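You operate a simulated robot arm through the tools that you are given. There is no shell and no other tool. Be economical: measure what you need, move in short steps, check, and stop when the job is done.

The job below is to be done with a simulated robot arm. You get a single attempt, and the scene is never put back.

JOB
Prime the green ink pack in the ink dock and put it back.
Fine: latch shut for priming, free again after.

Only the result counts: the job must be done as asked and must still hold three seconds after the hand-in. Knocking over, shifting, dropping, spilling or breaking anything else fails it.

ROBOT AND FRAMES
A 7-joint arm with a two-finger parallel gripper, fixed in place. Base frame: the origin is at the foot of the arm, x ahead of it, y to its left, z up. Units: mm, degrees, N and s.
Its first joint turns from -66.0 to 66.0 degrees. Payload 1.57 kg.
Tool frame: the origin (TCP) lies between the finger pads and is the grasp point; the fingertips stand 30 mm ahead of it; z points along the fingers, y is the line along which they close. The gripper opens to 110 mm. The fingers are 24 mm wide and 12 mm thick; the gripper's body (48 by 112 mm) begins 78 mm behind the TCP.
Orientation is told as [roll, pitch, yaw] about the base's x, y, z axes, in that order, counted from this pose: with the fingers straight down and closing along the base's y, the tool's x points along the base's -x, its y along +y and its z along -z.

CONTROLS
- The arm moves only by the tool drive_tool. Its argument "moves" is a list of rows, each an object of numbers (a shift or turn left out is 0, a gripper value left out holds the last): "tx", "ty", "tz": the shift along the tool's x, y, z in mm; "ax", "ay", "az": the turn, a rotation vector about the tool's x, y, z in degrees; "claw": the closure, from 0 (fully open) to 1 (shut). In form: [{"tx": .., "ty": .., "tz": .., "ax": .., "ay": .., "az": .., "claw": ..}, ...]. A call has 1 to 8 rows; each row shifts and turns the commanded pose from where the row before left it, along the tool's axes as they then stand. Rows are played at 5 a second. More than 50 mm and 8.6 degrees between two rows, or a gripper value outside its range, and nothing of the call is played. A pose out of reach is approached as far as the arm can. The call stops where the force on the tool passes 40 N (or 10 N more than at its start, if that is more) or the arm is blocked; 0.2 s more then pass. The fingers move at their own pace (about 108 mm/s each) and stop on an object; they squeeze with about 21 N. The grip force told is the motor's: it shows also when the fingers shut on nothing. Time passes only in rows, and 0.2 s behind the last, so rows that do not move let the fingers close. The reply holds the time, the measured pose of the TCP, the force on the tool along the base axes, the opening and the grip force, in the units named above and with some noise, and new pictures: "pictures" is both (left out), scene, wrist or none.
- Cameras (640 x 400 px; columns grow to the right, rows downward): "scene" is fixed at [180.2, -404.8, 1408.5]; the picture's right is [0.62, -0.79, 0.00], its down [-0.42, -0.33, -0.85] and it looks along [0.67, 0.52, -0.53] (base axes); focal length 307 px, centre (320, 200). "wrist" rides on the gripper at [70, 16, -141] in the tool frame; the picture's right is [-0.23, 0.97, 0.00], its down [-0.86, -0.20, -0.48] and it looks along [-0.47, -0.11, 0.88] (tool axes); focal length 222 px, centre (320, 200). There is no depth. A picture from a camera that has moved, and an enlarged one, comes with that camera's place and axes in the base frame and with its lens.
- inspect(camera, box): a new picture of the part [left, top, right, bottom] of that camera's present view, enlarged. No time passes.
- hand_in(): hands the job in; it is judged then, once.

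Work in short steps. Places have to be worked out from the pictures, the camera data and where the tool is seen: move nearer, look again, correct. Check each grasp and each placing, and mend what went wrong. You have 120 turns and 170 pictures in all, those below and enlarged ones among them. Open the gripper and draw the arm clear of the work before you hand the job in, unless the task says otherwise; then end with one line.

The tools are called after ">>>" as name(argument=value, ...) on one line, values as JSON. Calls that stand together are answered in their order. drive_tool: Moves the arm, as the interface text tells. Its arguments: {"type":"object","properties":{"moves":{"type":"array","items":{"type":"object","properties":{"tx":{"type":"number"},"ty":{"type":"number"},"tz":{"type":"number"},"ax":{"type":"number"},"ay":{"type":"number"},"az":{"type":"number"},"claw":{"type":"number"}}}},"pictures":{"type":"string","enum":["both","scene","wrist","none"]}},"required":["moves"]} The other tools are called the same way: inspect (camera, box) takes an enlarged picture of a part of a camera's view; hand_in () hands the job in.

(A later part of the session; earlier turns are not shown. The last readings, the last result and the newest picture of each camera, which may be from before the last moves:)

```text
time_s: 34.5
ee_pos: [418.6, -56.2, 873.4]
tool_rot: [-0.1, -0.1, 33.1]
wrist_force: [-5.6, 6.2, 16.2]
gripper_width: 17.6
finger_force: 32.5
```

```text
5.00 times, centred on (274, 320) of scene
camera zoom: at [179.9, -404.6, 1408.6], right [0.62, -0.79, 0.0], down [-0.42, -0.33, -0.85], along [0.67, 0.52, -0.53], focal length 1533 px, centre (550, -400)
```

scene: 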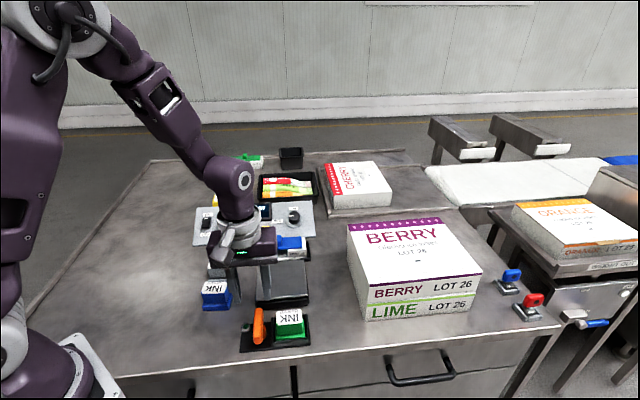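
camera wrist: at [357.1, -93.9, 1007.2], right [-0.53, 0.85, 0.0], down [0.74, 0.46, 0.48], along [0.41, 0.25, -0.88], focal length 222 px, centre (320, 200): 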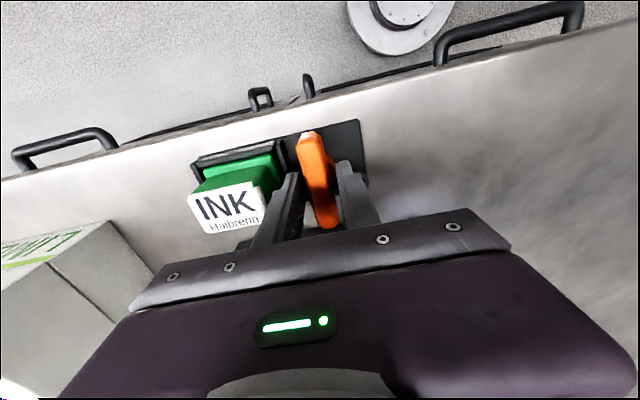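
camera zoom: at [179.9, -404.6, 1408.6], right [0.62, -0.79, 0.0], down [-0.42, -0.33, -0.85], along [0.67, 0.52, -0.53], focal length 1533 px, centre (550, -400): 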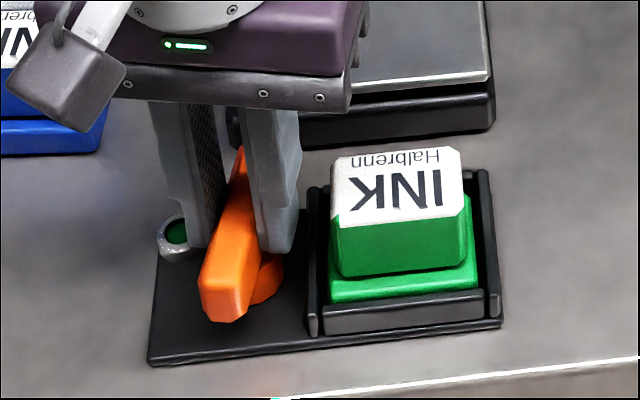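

The lever turns freely this way. Continue in steps, with a small centring correction.

>>> drive_tool(moves=[{"ty": 0.6, "tz": -0.7}, {"az": 6}, {"az": 6}, {"az": 6}, {"az": 6}, {}], pictures="none")

>>> inspect(camera="scene", box=[210, 280, 338, 360])

```text
time_s: 35.9
ee_pos: [418.7, -57.3, 875.6]
tool_rot: [-0.1, -0.2, 8.9]
wrist_force: [3.7, -19.1, -24.8]
gripper_width: 17.9
finger_force: 32.9
```

```text
5.00 times, centred on (274, 320) of scene
camera zoom: at [180.6, -405.3, 1408.2], right [0.62, -0.79, 0.0], down [-0.42, -0.33, -0.85], along [0.67, 0.52, -0.53], focal length 1533 px, centre (550, -400)
```

zoom: 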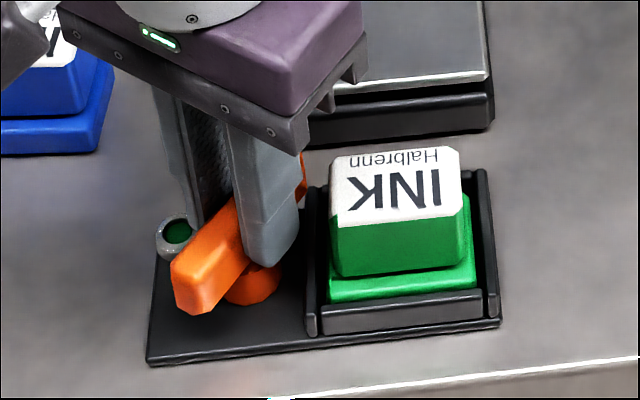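

Turning well at 9°; side force −19 N in y says the pivot lies about 1.5 mm further −y. I correct and continue.

>>> drive_tool(moves=[{"ty": -1.2, "tz": 0.7}, {"az": 6}, {"az": 6}, {"az": 6}, {}], pictures="none")

>>> inspect(camera="scene", box=[210, 280, 338, 360])

```text
time_s: 37.1
ee_pos: [419.1, -57.3, 875.3]
tool_rot: [0.0, -0.1, -9.1]
wrist_force: [-3.3, -11.5, 26.9]
gripper_width: 17.9
finger_force: 32.6
```

```text
5.00 times, centred on (274, 320) of scene
camera zoom: at [179.8, -405.0, 1408.4], right [0.62, -0.79, 0.0], down [-0.42, -0.33, -0.85], along [0.67, 0.52, -0.53], focal length 1533 px, centre (550, -400)
```

zoom: 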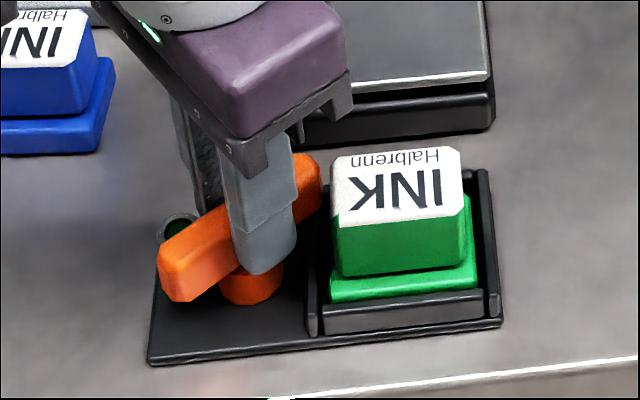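

Still turning, clear of the pack. Continue.

>>> drive_tool(moves=[{"ty": -0.7, "tz": -0.4}, {"az": 6}, {"az": 6}, {"az": 6}, {}], pictures="none")

>>> inspect(camera="scene", box=[210, 280, 338, 360])

```text
time_s: 38.3
ee_pos: [418.4, -58.4, 875.3]
tool_rot: [0.1, -0.1, -27.1]
wrist_force: [-1.9, -6.9, 22.7]
gripper_width: 18.0
finger_force: 32.5
```

```text
5.00 times, centred on (274, 320) of scene
camera zoom: at [179.9, -404.9, 1408.5], right [0.62, -0.79, 0.0], down [-0.42, -0.33, -0.85], along [0.67, 0.52, -0.53], focal length 1533 px, centre (550, -400)
```

zoom: 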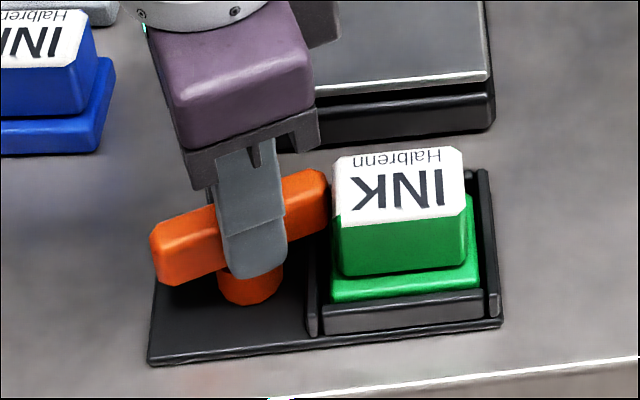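

The lever end just brushes the pack block, which moved about 1 mm inside the tray slack. Continue carefully.

>>> drive_tool(moves=[{"ty": -0.4, "tz": -0.4}, {"az": 5}, {"az": 5}, {}], pictures="none")

>>> inspect(camera="scene", box=[210, 280, 338, 360])

```text
time_s: 39.3
ee_pos: [417.7, -58.9, 874.8]
tool_rot: [0.0, -0.1, -37.0]
wrist_force: [0.0, -6.7, 9.4]
gripper_width: 18.1
finger_force: 32.9
```

```text
5.00 times, centred on (274, 320) of scene
camera zoom: at [180.1, -404.9, 1408.4], right [0.62, -0.79, 0.0], down [-0.42, -0.33, -0.85], along [0.67, 0.52, -0.53], focal length 1533 px, centre (550, -400)
```

zoom: 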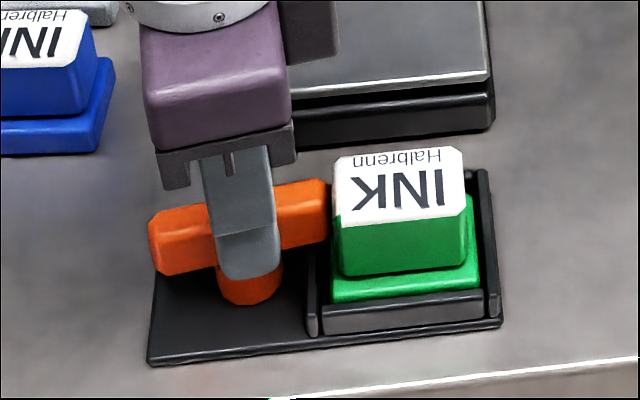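

Pack stays put, forces small. Turn the last 8–9°.

>>> drive_tool(moves=[{"az": 4}, {"az": 4.5}, {}], pictures="wrist")

>>> inspect(camera="scene", box=[210, 280, 338, 360])

>>> inspect(camera="scene", box=[190, 190, 318, 270])

```text
time_s: 40.1
ee_pos: [418.6, -59.1, 875.4]
tool_rot: [0.1, -0.1, -45.5]
wrist_force: [-1.1, -9.9, 9.5]
gripper_width: 17.9
finger_force: 32.1
camera wrist: at [380.4, 2.4, 1016.0], right [0.85, 0.52, 0.0], down [0.46, -0.75, 0.48], along [0.25, -0.41, -0.88], focal length 222 px, centre (320, 200)
```

wrist: 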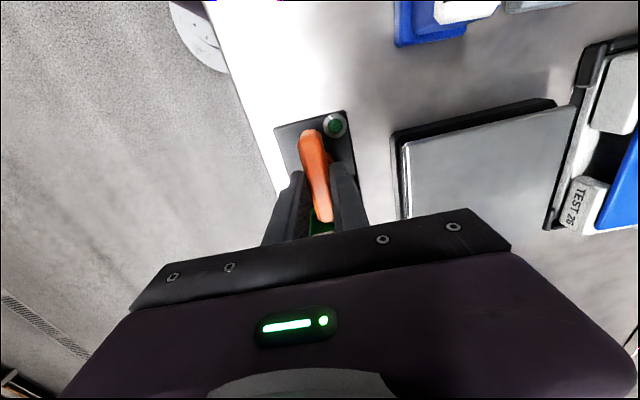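

```text
5.00 times, centred on (274, 320) of scene
camera zoom: at [180.1, -405.0, 1408.4], right [0.62, -0.79, 0.0], down [-0.42, -0.33, -0.85], along [0.67, 0.52, -0.53], focal length 1533 px, centre (550, -400)
```

zoom: 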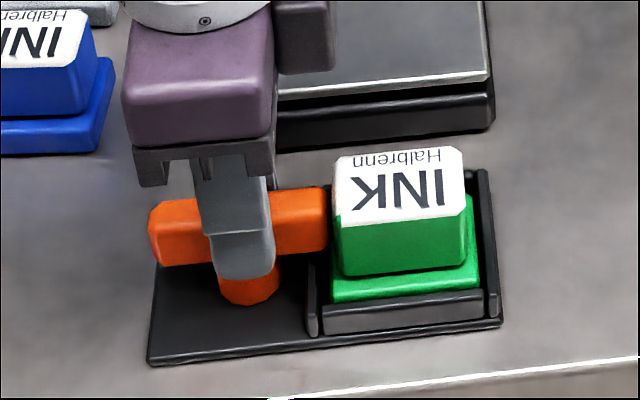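

```text
5.00 times, centred on (254, 230) of scene
camera zoom: at [180.1, -405.0, 1408.4], right [0.62, -0.79, 0.0], down [-0.42, -0.33, -0.85], along [0.67, 0.52, -0.53], focal length 1533 px, centre (650, 50)
```

zoom: 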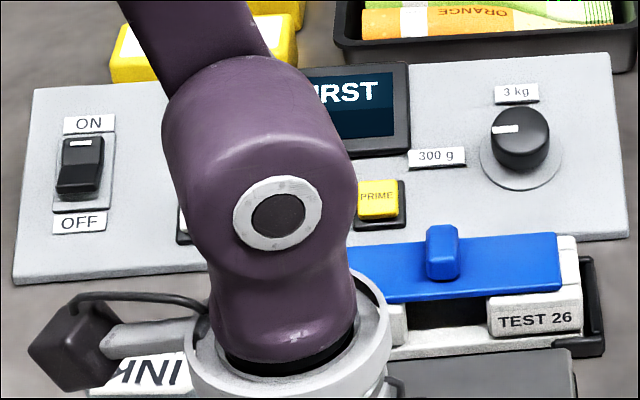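

Lever now points along the tray, over the pack's flange. Release and rise to check it stays.

>>> drive_tool(moves=[{"claw": 0.7}, {}, {"tz": -15}, {"tz": -35}, {"tz": -35}, {"tx": -40}, {"tx": -40}, {}], pictures="wrist")

>>> inspect(camera="wrist", box=[200, 20, 440, 170])

>>> inspect(camera="scene", box=[210, 280, 338, 360])

```text
time_s: 41.9
ee_pos: [475.3, -116.6, 960.0]
tool_rot: [0.0, -0.1, -45.6]
wrist_force: [-0.2, 0.6, -0.2]
gripper_width: 32.6
finger_force: 0.1
camera wrist: at [436.7, -53.6, 1101.0], right [0.85, 0.52, 0.0], down [0.46, -0.75, 0.48], along [0.25, -0.41, -0.88], focal length 222 px, centre (320, 200)
```

wrist: 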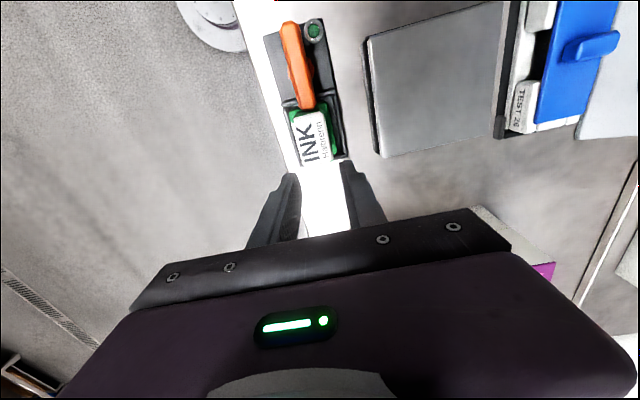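

```text
2.67 times, centred on (320, 95) of wrist
camera zoom: at [436.7, -53.6, 1101.0], right [0.85, 0.52, 0.0], down [0.46, -0.75, 0.48], along [0.25, -0.41, -0.88], focal length 592 px, centre (320, 480)
```

zoom: 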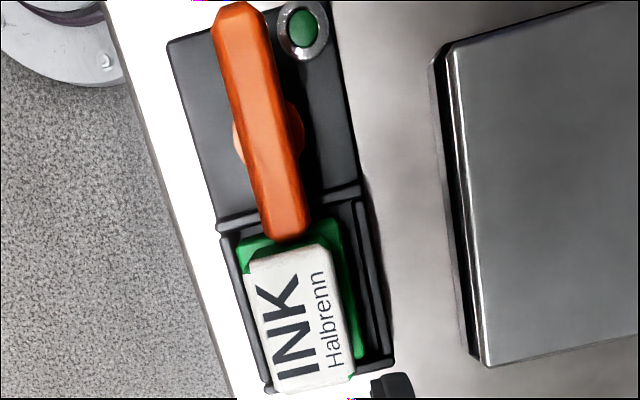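

```text
5.00 times, centred on (274, 320) of scene
camera zoom: at [180.2, -404.8, 1408.5], right [0.62, -0.79, 0.0], down [-0.42, -0.33, -0.85], along [0.67, 0.52, -0.53], focal length 1533 px, centre (550, -400)
```

zoom: 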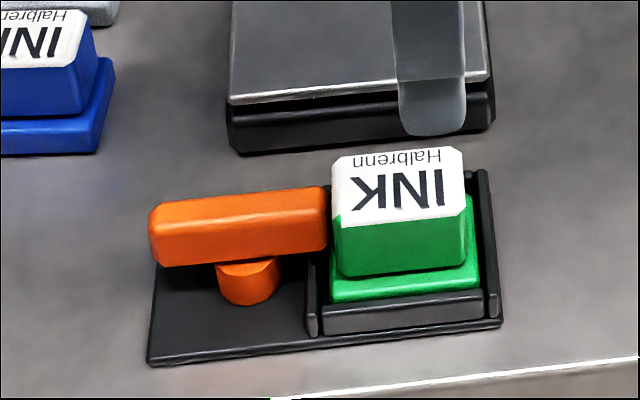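

Pack docked and latched; the lamp isn't lit yet. PRIME is at ≈(657,182,838), slightly beyond straight-down reach, so I'll approach with the tool tilted outward. First I travel to about (600,165) high up and turn.

>>> drive_tool(moves=[{"tz": -25, "claw": 1}, {"tx": 16.3, "ty": 41}, {"tx": 16.3, "ty": 41}, {"tx": 16.3, "ty": 41}, {"tx": 16.3, "ty": 41}, {"tx": 16.3, "ty": 41}, {"tx": 16.3, "ty": 41}, {"tx": 16.3, "ty": 41}], pictures="none")

>>> drive_tool(moves=[{"az": -7.6}, {"az": -7.6}, {"az": -7.6}, {"az": -7.6}, {"az": -7.6}, {"az": -7.6}, {"az": -7.6}, {"az": -7.6}], pictures="none")

>>> drive_tool(moves=[{"ay": -8}, {"ay": -8}, {"ay": -8}, {}], pictures="both")

```text
time_s: 43.7
ee_pos: [598.9, 167.6, 984.4]
tool_rot: [0.1, -0.1, -45.5]
wrist_force: [0.1, 0.4, 0.3]
gripper_width: 0.3
finger_force: 20.8
```

```text
time_s: 45.5
ee_pos: [599.6, 166.3, 985.9]
tool_rot: [-0.2, -0.2, 15.4]
wrist_force: [0.2, -0.4, -1.0]
gripper_width: 0.0
finger_force: 20.8
```

```text
time_s: 46.5
ee_pos: [599.2, 166.4, 985.6]
tool_rot: [0.0, -24.2, 15.3]
wrist_force: [-0.6, -0.2, -0.3]
gripper_width: 0.2
finger_force: 21.0
camera wrist: at [476.9, 150.8, 1086.3], right [-0.06, 0.99, 0.09], down [0.62, -0.04, 0.79], along [0.79, 0.1, -0.61], focal length 222 px, centre (320, 200)
```

scene: 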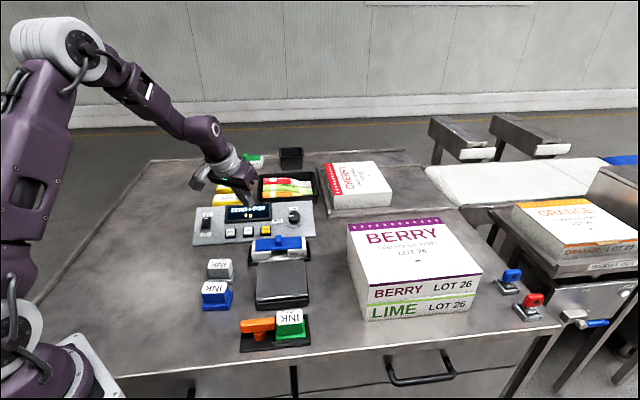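
wrist: 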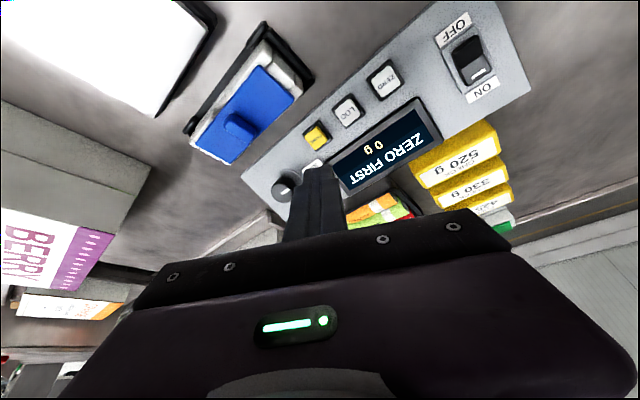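

PRIME is confirmed at ≈(660,180.5,838). I move the tilted fingertips to about 45 mm above it.

>>> drive_tool(moves=[{"tx": -8.1, "ty": -0.8, "tz": 27.6}, {"tx": -8.1, "ty": -0.8, "tz": 27.6}, {"tx": -8.1, "ty": -0.8, "tz": 27.6}, {}], pictures="wrist")

>>> inspect(camera="scene", box=[200, 180, 328, 260])

>>> inspect(camera="wrist", box=[240, 90, 400, 190])

```text
time_s: 47.5
ee_pos: [652.7, 180.2, 919.1]
tool_rot: [0.0, -24.1, 15.3]
wrist_force: [-0.1, 0.1, -0.2]
gripper_width: 0.0
finger_force: 20.8
camera wrist: at [531.7, 164.1, 1019.6], right [-0.06, 0.99, 0.09], down [0.62, -0.04, 0.79], along [0.79, 0.1, -0.61], focal length 222 px, centre (320, 200)
```

wrist: 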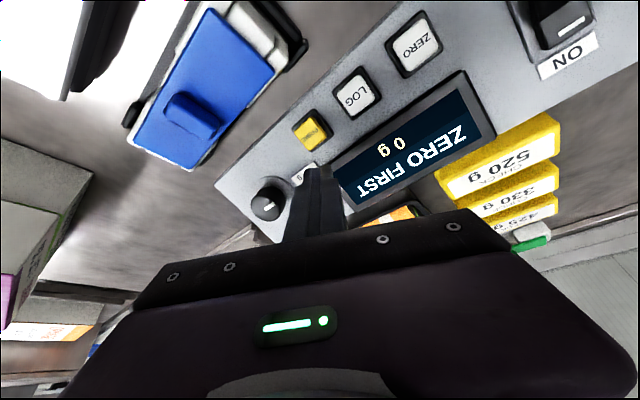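

```text
5.00 times, centred on (264, 220) of scene
camera zoom: at [180.2, -404.8, 1408.5], right [0.62, -0.79, 0.0], down [-0.42, -0.33, -0.85], along [0.67, 0.52, -0.53], focal length 1533 px, centre (600, 100)
```

zoom: 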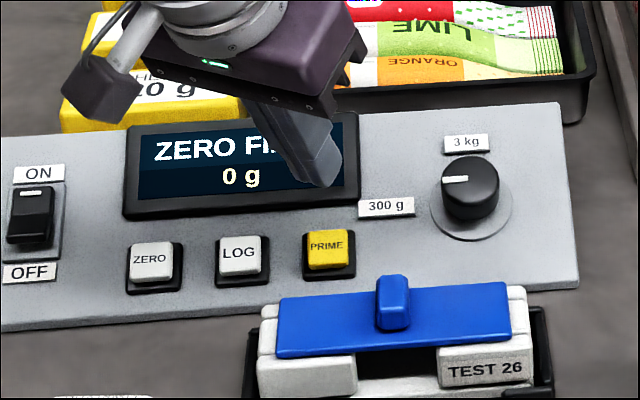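

```text
4.00 times, centred on (320, 140) of wrist
camera zoom: at [531.7, 164.1, 1019.6], right [-0.06, 0.99, 0.09], down [0.62, -0.04, 0.79], along [0.79, 0.1, -0.61], focal length 888 px, centre (320, 440)
```

zoom: 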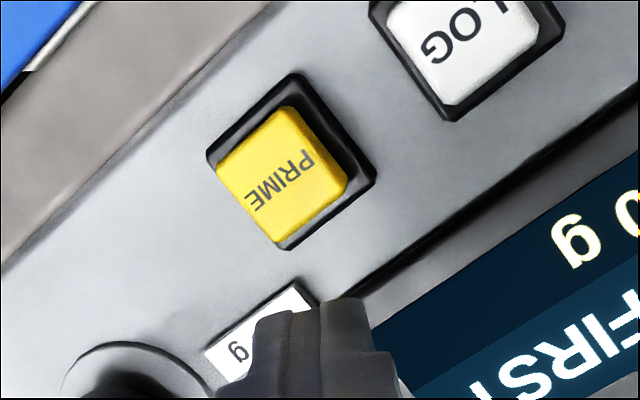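

Refined: PRIME's top at (662.5,179.7,839). I move above it to about 15 mm over contact.

>>> drive_tool(moves=[{"tx": 3.7, "ty": -1.5, "tz": 14.8}, {"tx": 3.7, "ty": -1.5, "tz": 14.8}, {}], pictures="wrist")

>>> inspect(camera="scene", box=[224, 200, 304, 250])

>>> inspect(camera="wrist", box=[240, 90, 400, 190])

```text
time_s: 48.3
ee_pos: [659.8, 177.4, 889.1]
tool_rot: [0.0, -24.2, 15.2]
wrist_force: [0.5, 0.3, 0.1]
gripper_width: 0.1
finger_force: 21.3
camera wrist: at [537.8, 161.9, 989.9], right [-0.06, 0.99, 0.09], down [0.62, -0.04, 0.79], along [0.79, 0.1, -0.61], focal length 222 px, centre (320, 200)
```

wrist: 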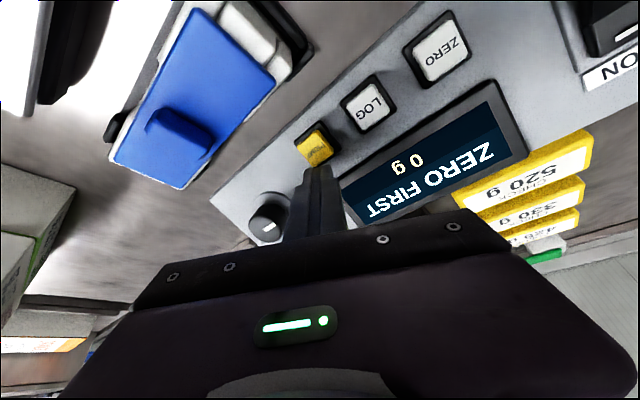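

```text
8.00 times, centred on (264, 225) of scene
camera zoom: at [180.2, -404.8, 1408.5], right [0.62, -0.79, 0.0], down [-0.42, -0.33, -0.85], along [0.67, 0.52, -0.53], focal length 2452 px, centre (768, 0)
```

zoom: 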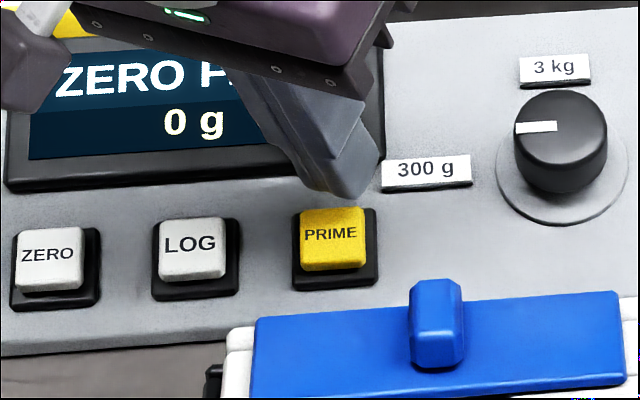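

```text
4.00 times, centred on (320, 140) of wrist
camera zoom: at [537.8, 161.9, 989.9], right [-0.06, 0.99, 0.09], down [0.62, -0.04, 0.79], along [0.79, 0.1, -0.61], focal length 888 px, centre (320, 440)
```

zoom: 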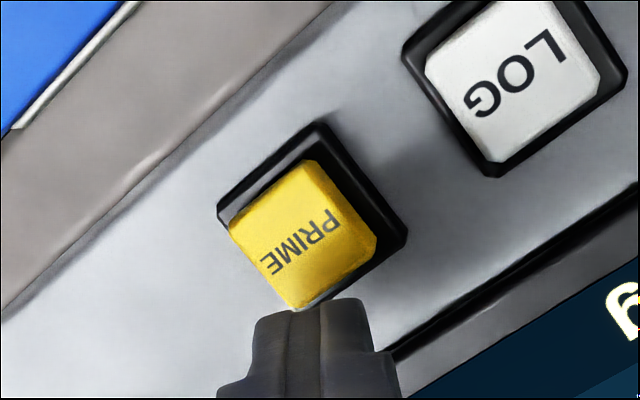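

Tip lines up with the button (2 mm correction). I press straight down in small steps.

>>> drive_tool(moves=[{"tx": 4.1, "ty": 2.5, "tz": 9.1}, {"tx": 2.0, "tz": 4.6}, {"tx": 0.8, "tz": 1.8}, {"tx": 0.8, "tz": 1.8}, {"tx": 0.8, "tz": 1.8}, {}], pictures="none")

>>> inspect(camera="scene", box=[190, 200, 350, 300])

```text
time_s: 49.7
ee_pos: [658.9, 180.1, 870.1]
tool_rot: [0.1, -24.3, 15.2]
wrist_force: [0.5, 0.9, 19.0]
gripper_width: 0.0
finger_force: 21.0
```

```text
4.00 times, centred on (270, 250) of scene
camera zoom: at [179.8, -404.9, 1408.5], right [0.62, -0.79, 0.0], down [-0.42, -0.33, -0.85], along [0.67, 0.52, -0.53], focal length 1226 px, centre (520, 0)
```

zoom: 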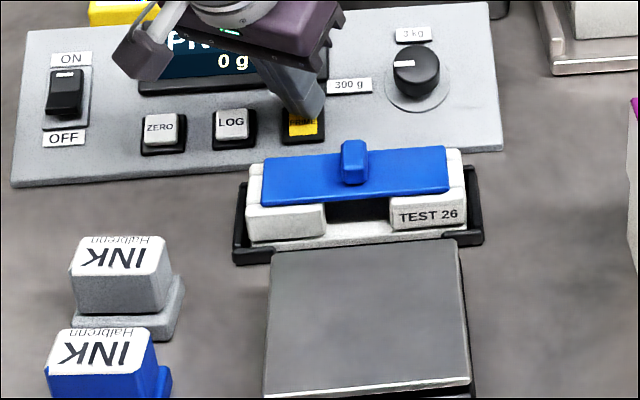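

The button went down and the display now starts with "PR…". I back off and read display and dock lamp.

>>> drive_tool(moves=[{"tx": -12, "tz": -27}, {"tx": -12, "tz": -27}, {"tx": 40, "tz": -20}, {}], pictures="none")

>>> inspect(camera="scene", box=[190, 180, 318, 260])

>>> inspect(camera="scene", box=[210, 280, 338, 360])

```text
time_s: 50.7
ee_pos: [616.3, 167.8, 929.4]
tool_rot: [0.0, -24.2, 15.4]
wrist_force: [0.5, -0.4, 0.3]
gripper_width: 0.0
finger_force: 20.9
```

```text
5.00 times, centred on (254, 220) of scene
camera zoom: at [180.2, -404.8, 1408.5], right [0.62, -0.79, 0.0], down [-0.42, -0.33, -0.85], along [0.67, 0.52, -0.53], focal length 1533 px, centre (650, 100)
```

zoom: 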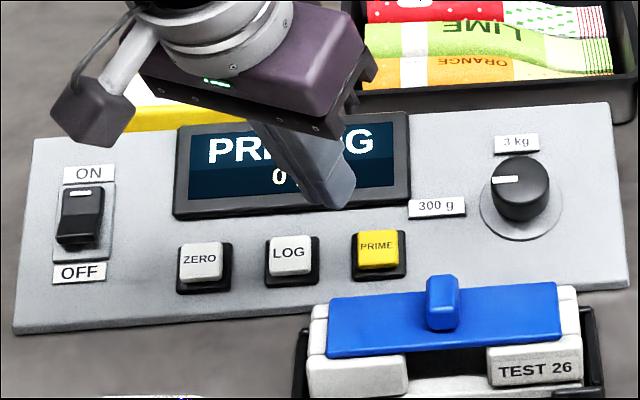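

```text
5.00 times, centred on (274, 320) of scene
camera zoom: at [180.2, -404.8, 1408.5], right [0.62, -0.79, 0.0], down [-0.42, -0.33, -0.85], along [0.67, 0.52, -0.53], focal length 1533 px, centre (550, -400)
```

zoom: 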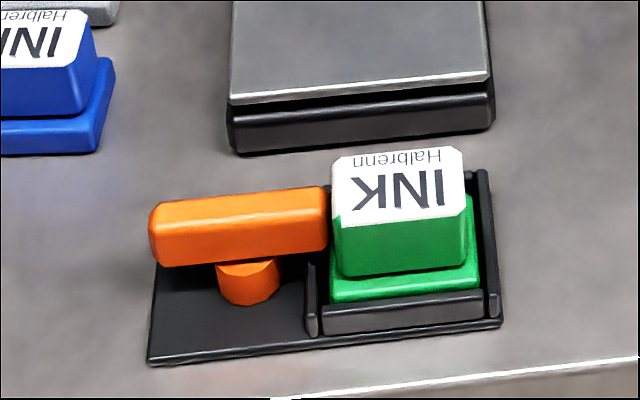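

Display says PRIMING. While it runs I untilt the tool and turn it back toward the lever's closed orientation.

>>> drive_tool(moves=[{"tx": -8, "tz": -40}, {"ay": 8}, {"ay": 8}, {"ay": 8.2}, {"tz": -15}, {}], pictures="none")

>>> drive_tool(moves=[{"az": 7.6}, {"az": 7.6}, {"az": 7.6}, {"az": 7.6}, {"az": 7.6}, {"az": 7.6}, {"az": 7.6}, {"az": 7.7}], pictures="none")

>>> inspect(camera="scene", box=[190, 180, 318, 260])

```text
time_s: 52.1
ee_pos: [607.6, 166.6, 983.5]
tool_rot: [0.0, 0.1, 15.2]
wrist_force: [0.1, -0.5, -0.1]
gripper_width: 0.1
finger_force: 21.1
```

```text
time_s: 53.9
ee_pos: [607.5, 166.2, 985.3]
tool_rot: [0.0, 0.0, -45.7]
wrist_force: [0.9, 0.0, -0.6]
gripper_width: 0.2
finger_force: 20.7
```

```text
5.00 times, centred on (254, 220) of scene
camera zoom: at [180.2, -404.8, 1408.5], right [0.62, -0.79, 0.0], down [-0.42, -0.33, -0.85], along [0.67, 0.52, -0.53], focal length 1533 px, centre (650, 100)
```

zoom: 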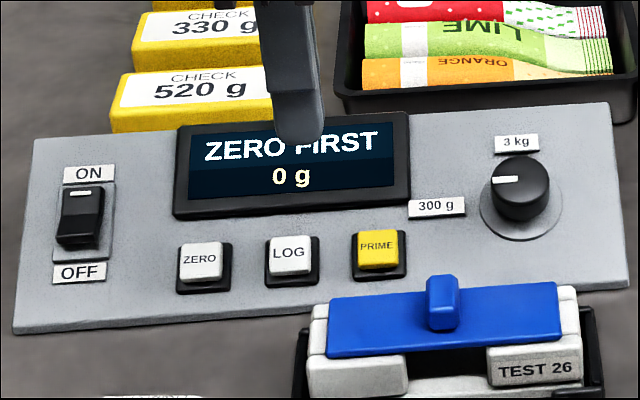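

The display has left PRIMING. I go above the lever and look at the dock lamp with the wrist camera.

>>> drive_tool(moves=[{"tx": -4.2, "ty": -41.8, "claw": 0.69}, {"tx": -4.2, "ty": -41.8}, {"tx": -4.2, "ty": -41.8}, {"tx": -4.2, "ty": -41.8}, {"tx": -4.2, "ty": -41.8}, {"tx": -4.2, "ty": -41.8}, {"tx": -4.2, "ty": -41.8}, {}], pictures="wrist")

>>> inspect(camera="wrist", box=[200, 70, 440, 220])

>>> inspect(camera="scene", box=[190, 180, 318, 260])

```text
time_s: 55.7
ee_pos: [418.8, -60.2, 986.2]
tool_rot: [0.0, -0.1, -45.6]
wrist_force: [0.7, 0.4, -0.4]
gripper_width: 34.1
finger_force: 0.0
camera wrist: at [381.6, 1.7, 1126.6], right [0.85, 0.52, 0.0], down [0.46, -0.75, 0.48], along [0.25, -0.41, -0.88], focal length 222 px, centre (320, 200)
```

wrist: 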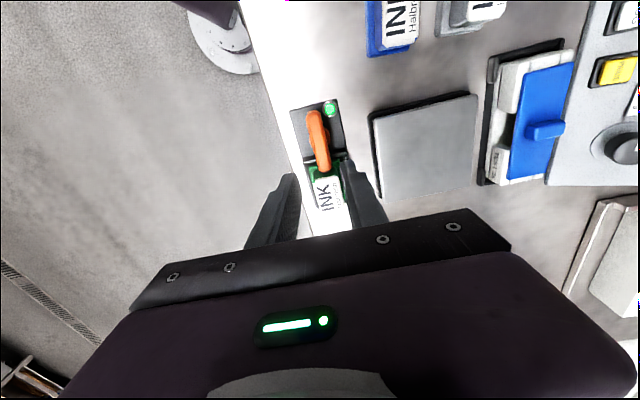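

```text
2.67 times, centred on (320, 145) of wrist
camera zoom: at [381.6, 1.7, 1126.6], right [0.85, 0.52, 0.0], down [0.46, -0.75, 0.48], along [0.25, -0.41, -0.88], focal length 592 px, centre (320, 347)
```

zoom: 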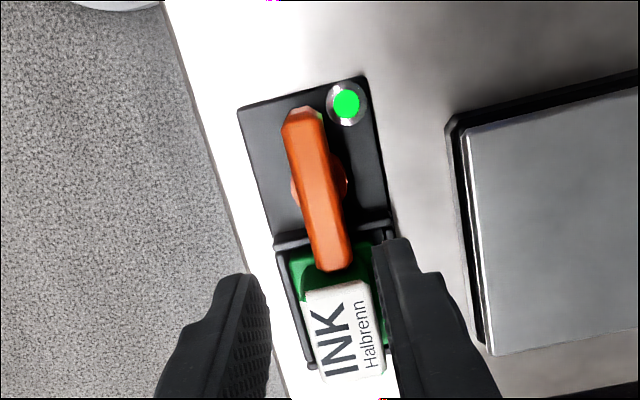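

```text
5.00 times, centred on (254, 220) of scene
camera zoom: at [180.2, -404.8, 1408.5], right [0.62, -0.79, 0.0], down [-0.42, -0.33, -0.85], along [0.67, 0.52, -0.53], focal length 1533 px, centre (650, 100)
```

zoom: 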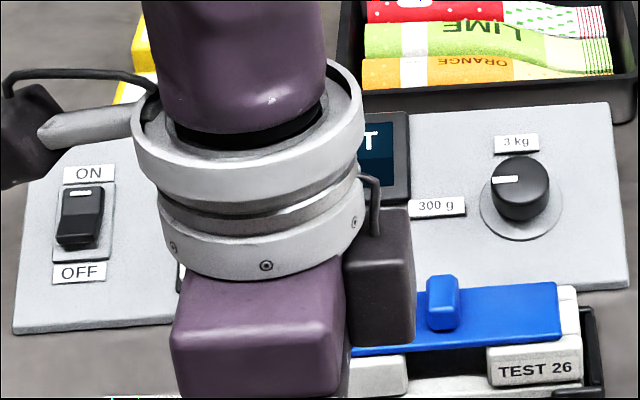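

Dock lamp is bright green: primed. Now I lower onto the lever again and grip the bar at TCP ≈875.

>>> drive_tool(moves=[{"tz": 35}, {"tz": 35}, {"tz": 25}, {"tz": 10}, {"tz": 5.5}, {}, {"claw": 1}, {}], pictures="none")

>>> inspect(camera="scene", box=[210, 280, 338, 360])

```text
time_s: 57.5
ee_pos: [420.3, -60.2, 875.2]
tool_rot: [0.0, -0.1, -45.5]
wrist_force: [3.1, 4.0, -9.3]
gripper_width: 17.9
finger_force: 32.7
```

```text
5.00 times, centred on (274, 320) of scene
camera zoom: at [180.4, -404.7, 1408.5], right [0.62, -0.79, 0.0], down [-0.42, -0.33, -0.85], along [0.67, 0.52, -0.53], focal length 1533 px, centre (550, -400)
```

zoom: 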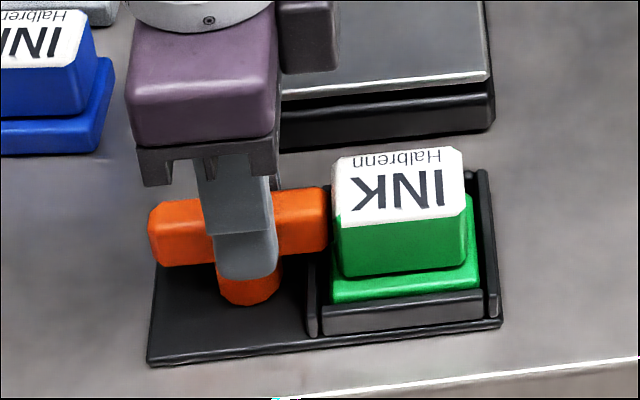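

Gripped. I shift 1.6 mm back onto the pivot and turn back counter-clockwise in steps.

>>> drive_tool(moves=[{"tx": 1.6, "ty": 0.2}, {"az": -5}, {"az": -5}, {"az": -6}, {"az": -6}, {}], pictures="none")

>>> inspect(camera="scene", box=[210, 280, 338, 360])

```text
time_s: 58.9
ee_pos: [420.7, -59.0, 875.1]
tool_rot: [0.0, -0.2, -23.5]
wrist_force: [23.9, -6.6, -8.6]
gripper_width: 17.9
finger_force: 33.0
```

```text
5.00 times, centred on (274, 320) of scene
camera zoom: at [180.9, -405.0, 1408.3], right [0.62, -0.79, 0.0], down [-0.42, -0.33, -0.85], along [0.67, 0.52, -0.53], focal length 1533 px, centre (550, -400)
```

zoom: 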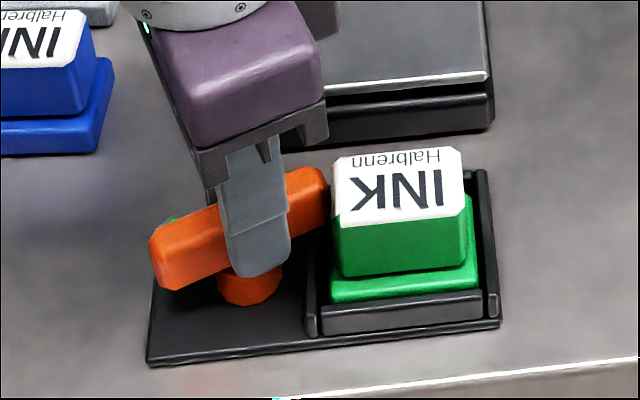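

Force +24 N in x: the grip point sits ~2 mm off the pivot along the bar, so I'll ease that and follow its small circle while turning.

>>> drive_tool(moves=[{"tx": -1.4, "ty": 0.6}, {"az": -6, "ty": 0.2}, {"az": -6, "ty": 0.2}, {"az": -6, "ty": 0.2}, {}], pictures="none")

>>> inspect(camera="scene", box=[210, 280, 338, 360])

```text
time_s: 60.1
ee_pos: [420.4, -58.6, 875.5]
tool_rot: [0.0, -0.1, -5.5]
wrist_force: [18.5, -1.3, 18.5]
gripper_width: 17.8
finger_force: 32.9
```

```text
5.00 times, centred on (274, 320) of scene
camera zoom: at [180.4, -404.8, 1408.4], right [0.62, -0.79, 0.0], down [-0.42, -0.33, -0.85], along [0.67, 0.52, -0.53], focal length 1533 px, centre (550, -400)
```

zoom: 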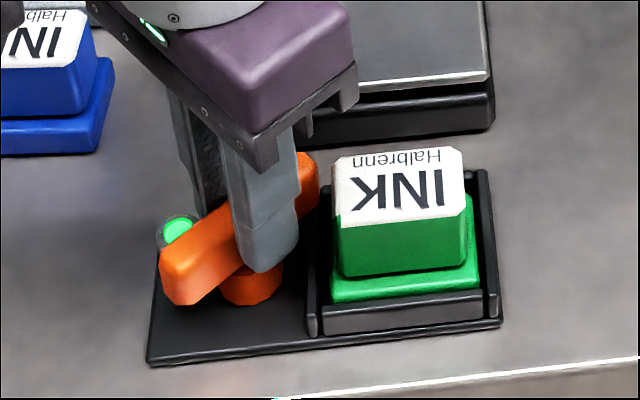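

Turning well, lamp lit. Continue with small compensation (+x, slightly up).

>>> drive_tool(moves=[{"tx": -0.8, "tz": -0.4}, {"az": -6, "ty": 0.2}, {"az": -6, "ty": 0.2}, {"az": -6, "ty": 0.2}, {"az": -6, "ty": 0.2}, {}], pictures="none")

>>> inspect(camera="scene", box=[210, 280, 338, 360])

```text
time_s: 61.5
ee_pos: [419.9, -56.9, 874.8]
tool_rot: [0.0, 0.3, 18.6]
wrist_force: [7.8, 6.5, -11.6]
gripper_width: 18.0
finger_force: 32.4
```

```text
5.00 times, centred on (274, 320) of scene
camera zoom: at [180.6, -404.7, 1408.5], right [0.62, -0.79, 0.0], down [-0.42, -0.33, -0.85], along [0.67, 0.52, -0.53], focal length 1533 px, centre (550, -400)
```

zoom: 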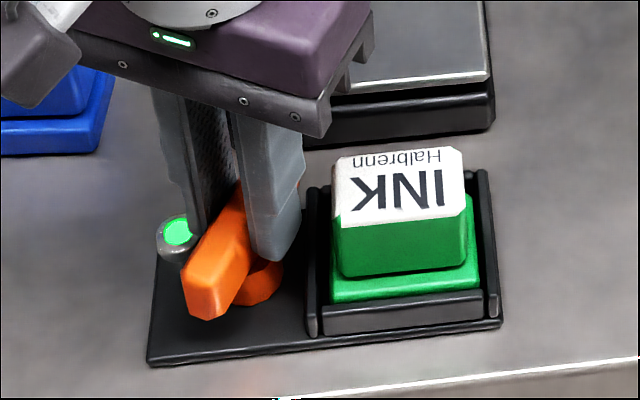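

Good; 26° remain.

>>> drive_tool(moves=[{"az": -6, "ty": 0.2}, {"az": -6, "ty": 0.2}, {"az": -6, "ty": 0.2}, {"az": -6, "ty": 0.2}, {"az": -2.6}, {}], pictures="none")

>>> inspect(camera="scene", box=[210, 280, 338, 360])

```text
time_s: 62.9
ee_pos: [419.5, -55.6, 874.8]
tool_rot: [0.1, 0.0, 45.0]
wrist_force: [-3.0, 17.6, -13.2]
gripper_width: 17.9
finger_force: 32.9
```

```text
5.00 times, centred on (274, 320) of scene
camera zoom: at [180.3, -404.4, 1408.6], right [0.62, -0.79, 0.0], down [-0.42, -0.33, -0.85], along [0.67, 0.52, -0.53], focal length 1533 px, centre (550, -400)
```

zoom: 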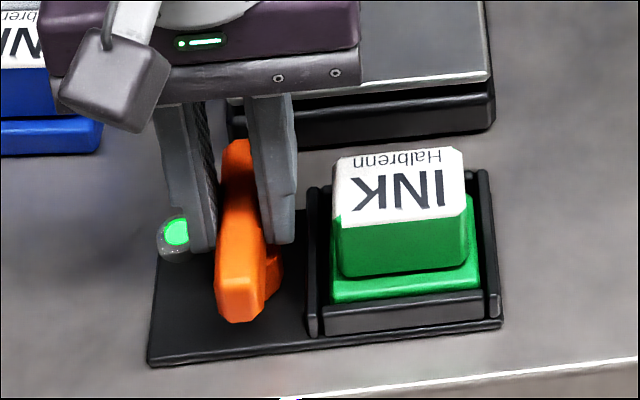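

The lever is back across, as at the start. Release, rise, turn the tool to −45° again.

>>> drive_tool(moves=[{"claw": 0.69}, {}, {"tz": -15}, {"tz": -35}, {"tz": -35}, {"az": 8.2}, {"az": 8.2}, {"az": 8.2}], pictures="none")

>>> drive_tool(moves=[{"az": 8.2}, {"az": 8.2}, {"az": 8.2}, {"az": 8.2}, {"az": 8.2}, {"az": 8.2}, {"az": 8.2}, {"az": 8.0}], pictures="none")

>>> drive_tool(moves=[{"tx": -32, "claw": 0.55}, {"tx": -32}, {}], pictures="wrist")

>>> inspect(camera="wrist", box=[200, 40, 440, 190])

>>> inspect(camera="scene", box=[210, 280, 338, 360])

```text
time_s: 64.7
ee_pos: [420.2, -55.5, 959.5]
tool_rot: [0.0, 0.1, 20.3]
wrist_force: [1.4, 0.0, -0.3]
gripper_width: 34.3
finger_force: 0.1
```

```text
time_s: 66.5
ee_pos: [420.2, -56.2, 960.3]
tool_rot: [0.0, -0.1, -45.1]
wrist_force: [-0.1, -0.7, 0.2]
gripper_width: 34.3
finger_force: 0.0
```

```text
time_s: 67.3
ee_pos: [465.2, -103.0, 958.5]
tool_rot: [0.0, 0.0, -45.1]
wrist_force: [0.1, -0.6, -0.2]
gripper_width: 49.6
finger_force: 0.0
camera wrist: at [427.6, -41.0, 1101.3], right [0.85, 0.53, 0.0], down [0.46, -0.75, 0.48], along [0.25, -0.41, -0.88], focal length 222 px, centre (320, 200)
```

wrist: 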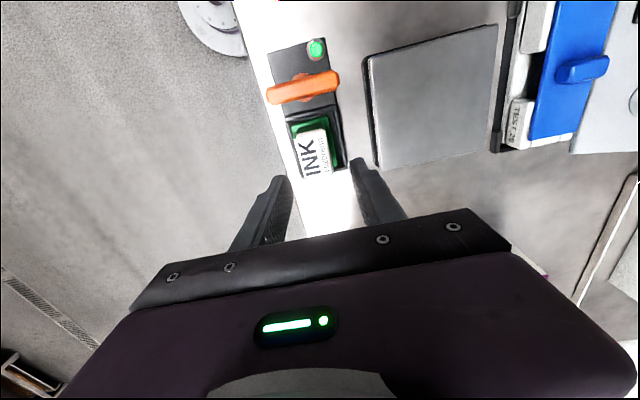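

```text
2.67 times, centred on (320, 115) of wrist
camera zoom: at [427.6, -41.0, 1101.3], right [0.85, 0.53, 0.0], down [0.46, -0.75, 0.48], along [0.25, -0.41, -0.88], focal length 592 px, centre (320, 427)
```

zoom: 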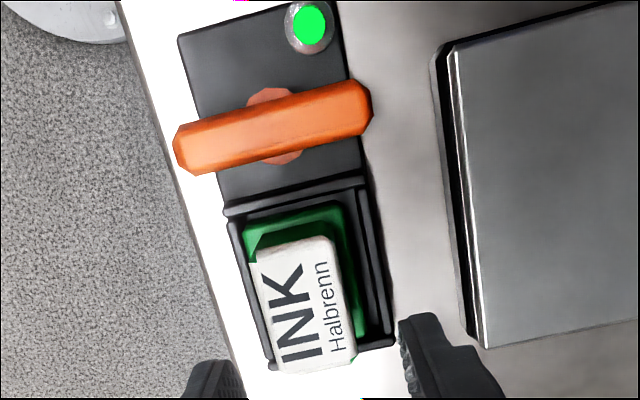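

```text
5.00 times, centred on (274, 320) of scene
camera zoom: at [180.2, -404.8, 1408.5], right [0.62, -0.79, 0.0], down [-0.42, -0.33, -0.85], along [0.67, 0.52, -0.53], focal length 1533 px, centre (550, -400)
```

zoom: 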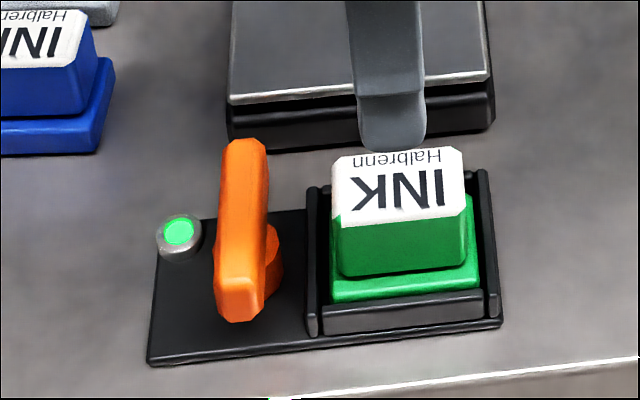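

Dock free, lamp lit, pack undisturbed. The pack appears about 5 mm to −u of the tool axis; I shift 4 mm, lower and recheck.

>>> drive_tool(moves=[{"ty": -4}, {"tz": 25}, {"tz": 30}, {}], pictures="wrist")

>>> inspect(camera="wrist", box=[200, 70, 440, 220])

```text
time_s: 68.3
ee_pos: [463.1, -104.3, 904.3]
tool_rot: [-0.1, 0.0, -45.1]
wrist_force: [0.1, 0.3, 0.9]
gripper_width: 49.6
finger_force: 0.0
camera wrist: at [424.3, -43.3, 1046.1], right [0.85, 0.53, 0.0], down [0.46, -0.75, 0.48], along [0.25, -0.41, -0.88], focal length 222 px, centre (320, 200)
```

wrist: 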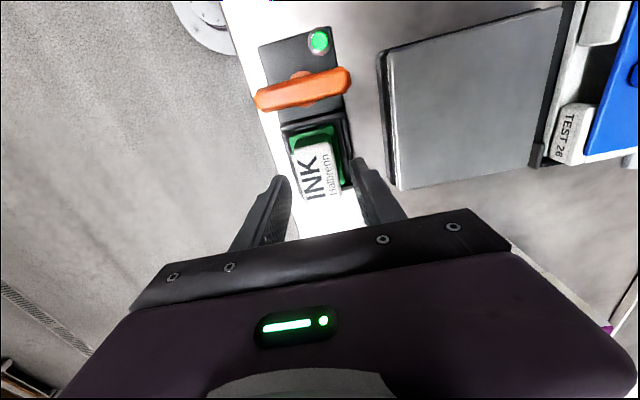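

```text
2.67 times, centred on (320, 145) of wrist
camera zoom: at [424.3, -43.3, 1046.1], right [0.85, 0.53, 0.0], down [0.46, -0.75, 0.48], along [0.25, -0.41, -0.88], focal length 592 px, centre (320, 347)
```

zoom: 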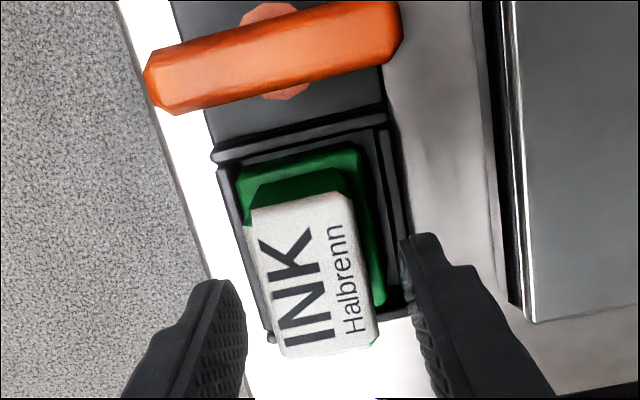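

Shift 2.4 mm more so the pack sits between the fingers as in the first grasp, then lower to TCP ≈866.5 and grip.

>>> drive_tool(moves=[{"ty": -2.4}, {"tz": 15}, {"tz": 15}, {"tz": 8}, {}, {"claw": 1}, {}, {}], pictures="wrist")

>>> inspect(camera="scene", box=[210, 280, 338, 360])

```text
time_s: 70.1
ee_pos: [461.3, -106.5, 868.4]
tool_rot: [0.0, 0.0, -44.9]
wrist_force: [3.9, 4.6, -2.2]
gripper_width: 33.5
finger_force: 21.3
camera wrist: at [422.6, -44.6, 1008.8], right [0.85, 0.53, 0.0], down [0.46, -0.75, 0.48], along [0.25, -0.41, -0.88], focal length 222 px, centre (320, 200)
```

wrist: 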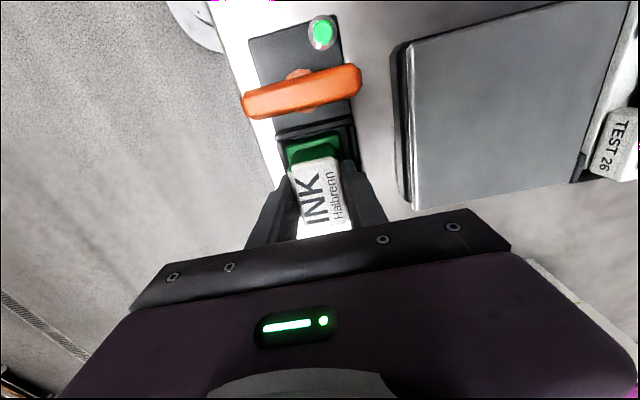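

```text
5.00 times, centred on (274, 320) of scene
camera zoom: at [180.4, -404.7, 1408.5], right [0.62, -0.79, 0.0], down [-0.42, -0.33, -0.85], along [0.67, 0.52, -0.53], focal length 1533 px, centre (550, -400)
```

zoom: 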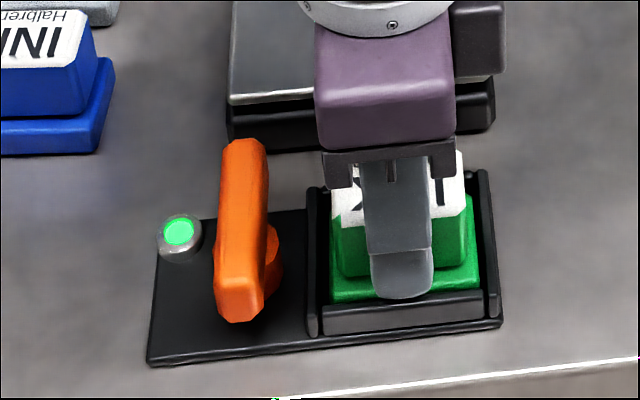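

Gripped (33.5 mm). Easing the 1 mm side load and lifting straight up.

>>> drive_tool(moves=[{"ty": 0.8, "tz": -3}, {"tz": -12}, {"tz": -25}, {"tz": -30}, {"tz": -25}, {}], pictures="both")

>>> inspect(camera="wrist", box=[200, 30, 440, 180])

```text
time_s: 71.5
ee_pos: [460.7, -105.5, 964.0]
tool_rot: [-0.1, 0.0, -44.9]
wrist_force: [0.0, -0.5, -1.3]
gripper_width: 33.8
finger_force: 21.3
camera wrist: at [423.1, -44.4, 1104.2], right [0.85, 0.53, 0.0], down [0.46, -0.75, 0.48], along [0.25, -0.41, -0.88], focal length 222 px, centre (320, 200)
```

scene: 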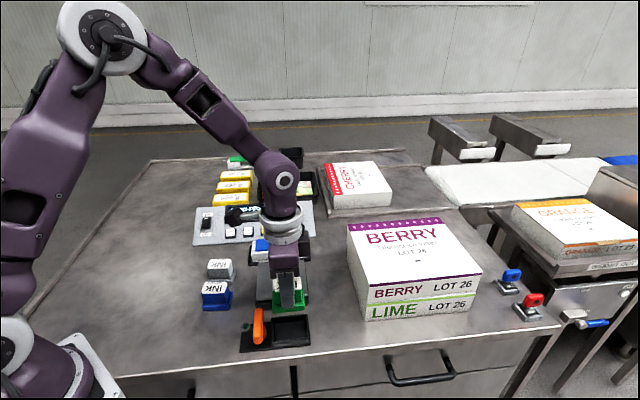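
wrist: 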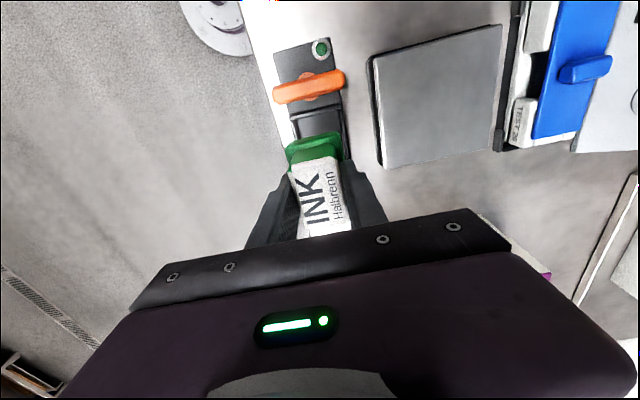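

```text
2.67 times, centred on (320, 105) of wrist
camera zoom: at [423.1, -44.4, 1104.2], right [0.85, 0.53, 0.0], down [0.46, -0.75, 0.48], along [0.25, -0.41, -0.88], focal length 592 px, centre (320, 453)
```

zoom: 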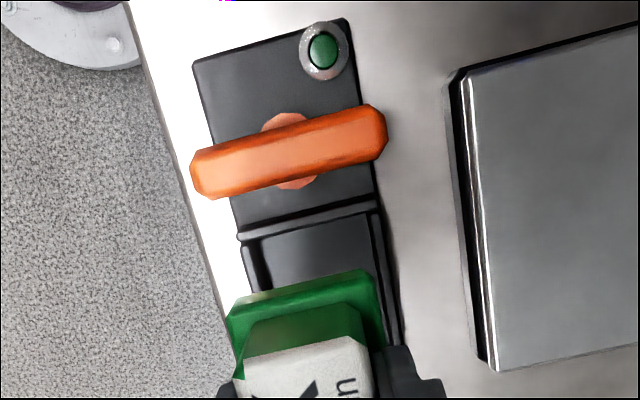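

Pack lifted, same position in the grip as the first time; dock is left free. Travelling back to above home (528.9,186.4) at yaw −36.8.

>>> drive_tool(moves=[{"az": -8.1}, {"tx": 17.3, "ty": 39.1}, {"tx": 17.3, "ty": 39.1}, {"tx": 17.3, "ty": 39.1}, {"tx": 17.3, "ty": 39.1}, {"tx": 17.3, "ty": 39.1}, {"tx": 17.3, "ty": 39.1}, {"tx": 17.3, "ty": 39.1}], pictures="none")

>>> drive_tool(moves=[{}, {}], pictures="wrist")

```text
time_s: 73.3
ee_pos: [528.5, 185.3, 961.1]
tool_rot: [0.0, 0.1, -36.9]
wrist_force: [0.4, 0.7, -1.6]
gripper_width: 33.8
finger_force: 20.6
```

```text
time_s: 73.9
ee_pos: [528.5, 185.8, 960.9]
tool_rot: [-0.1, 0.0, -36.8]
wrist_force: [-0.8, -0.7, -2.2]
gripper_width: 33.3
finger_force: 21.2
camera wrist: at [482.0, 240.5, 1102.9], right [0.77, 0.64, 0.0], down [0.56, -0.67, 0.48], along [0.31, -0.37, -0.88], focal length 222 px, centre (320, 200)
```

wrist: 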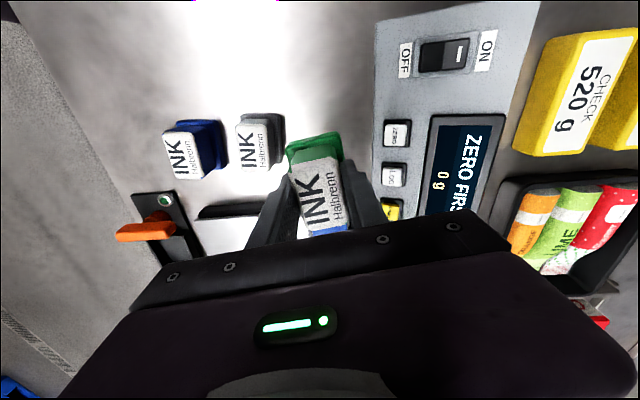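

Within 1 mm of home. Small correction and down to TCP ≈875.

>>> drive_tool(moves=[{"ty": 0.8}, {"tz": 30}, {"tz": 30}, {"tz": 20}, {"tz": 6}, {}], pictures="wrist")

>>> inspect(camera="scene", box=[180, 190, 340, 290])

```text
time_s: 75.3
ee_pos: [527.5, 186.3, 875.4]
tool_rot: [-0.1, 0.0, -36.9]
wrist_force: [-0.4, 0.1, -1.7]
gripper_width: 33.4
finger_force: 21.2
camera wrist: at [481.9, 241.8, 1016.7], right [0.77, 0.64, 0.0], down [0.56, -0.67, 0.48], along [0.31, -0.37, -0.88], focal length 222 px, centre (320, 200)
```

wrist: 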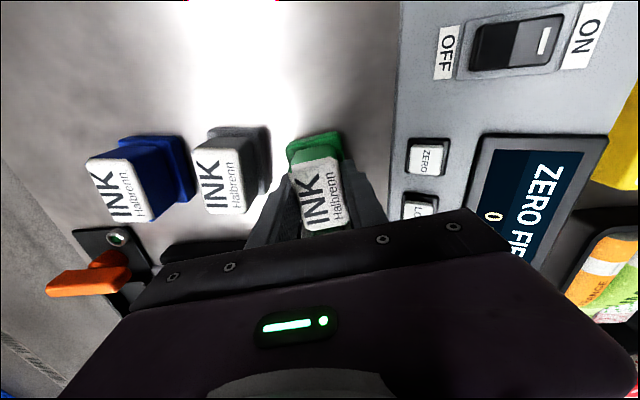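

```text
4.00 times, centred on (260, 240) of scene
camera zoom: at [180.3, -404.8, 1408.5], right [0.62, -0.79, 0.0], down [-0.42, -0.33, -0.85], along [0.67, 0.52, -0.53], focal length 1226 px, centre (560, 40)
```

zoom: 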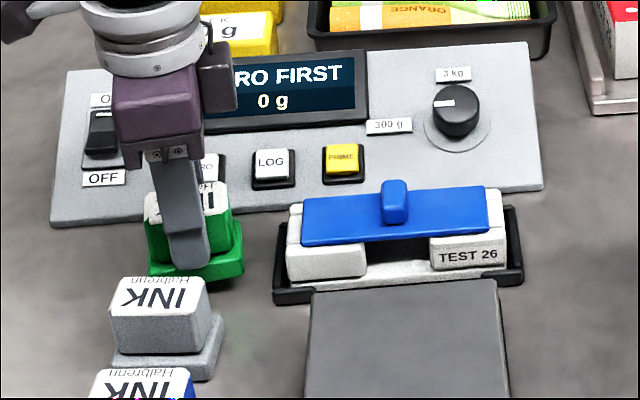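

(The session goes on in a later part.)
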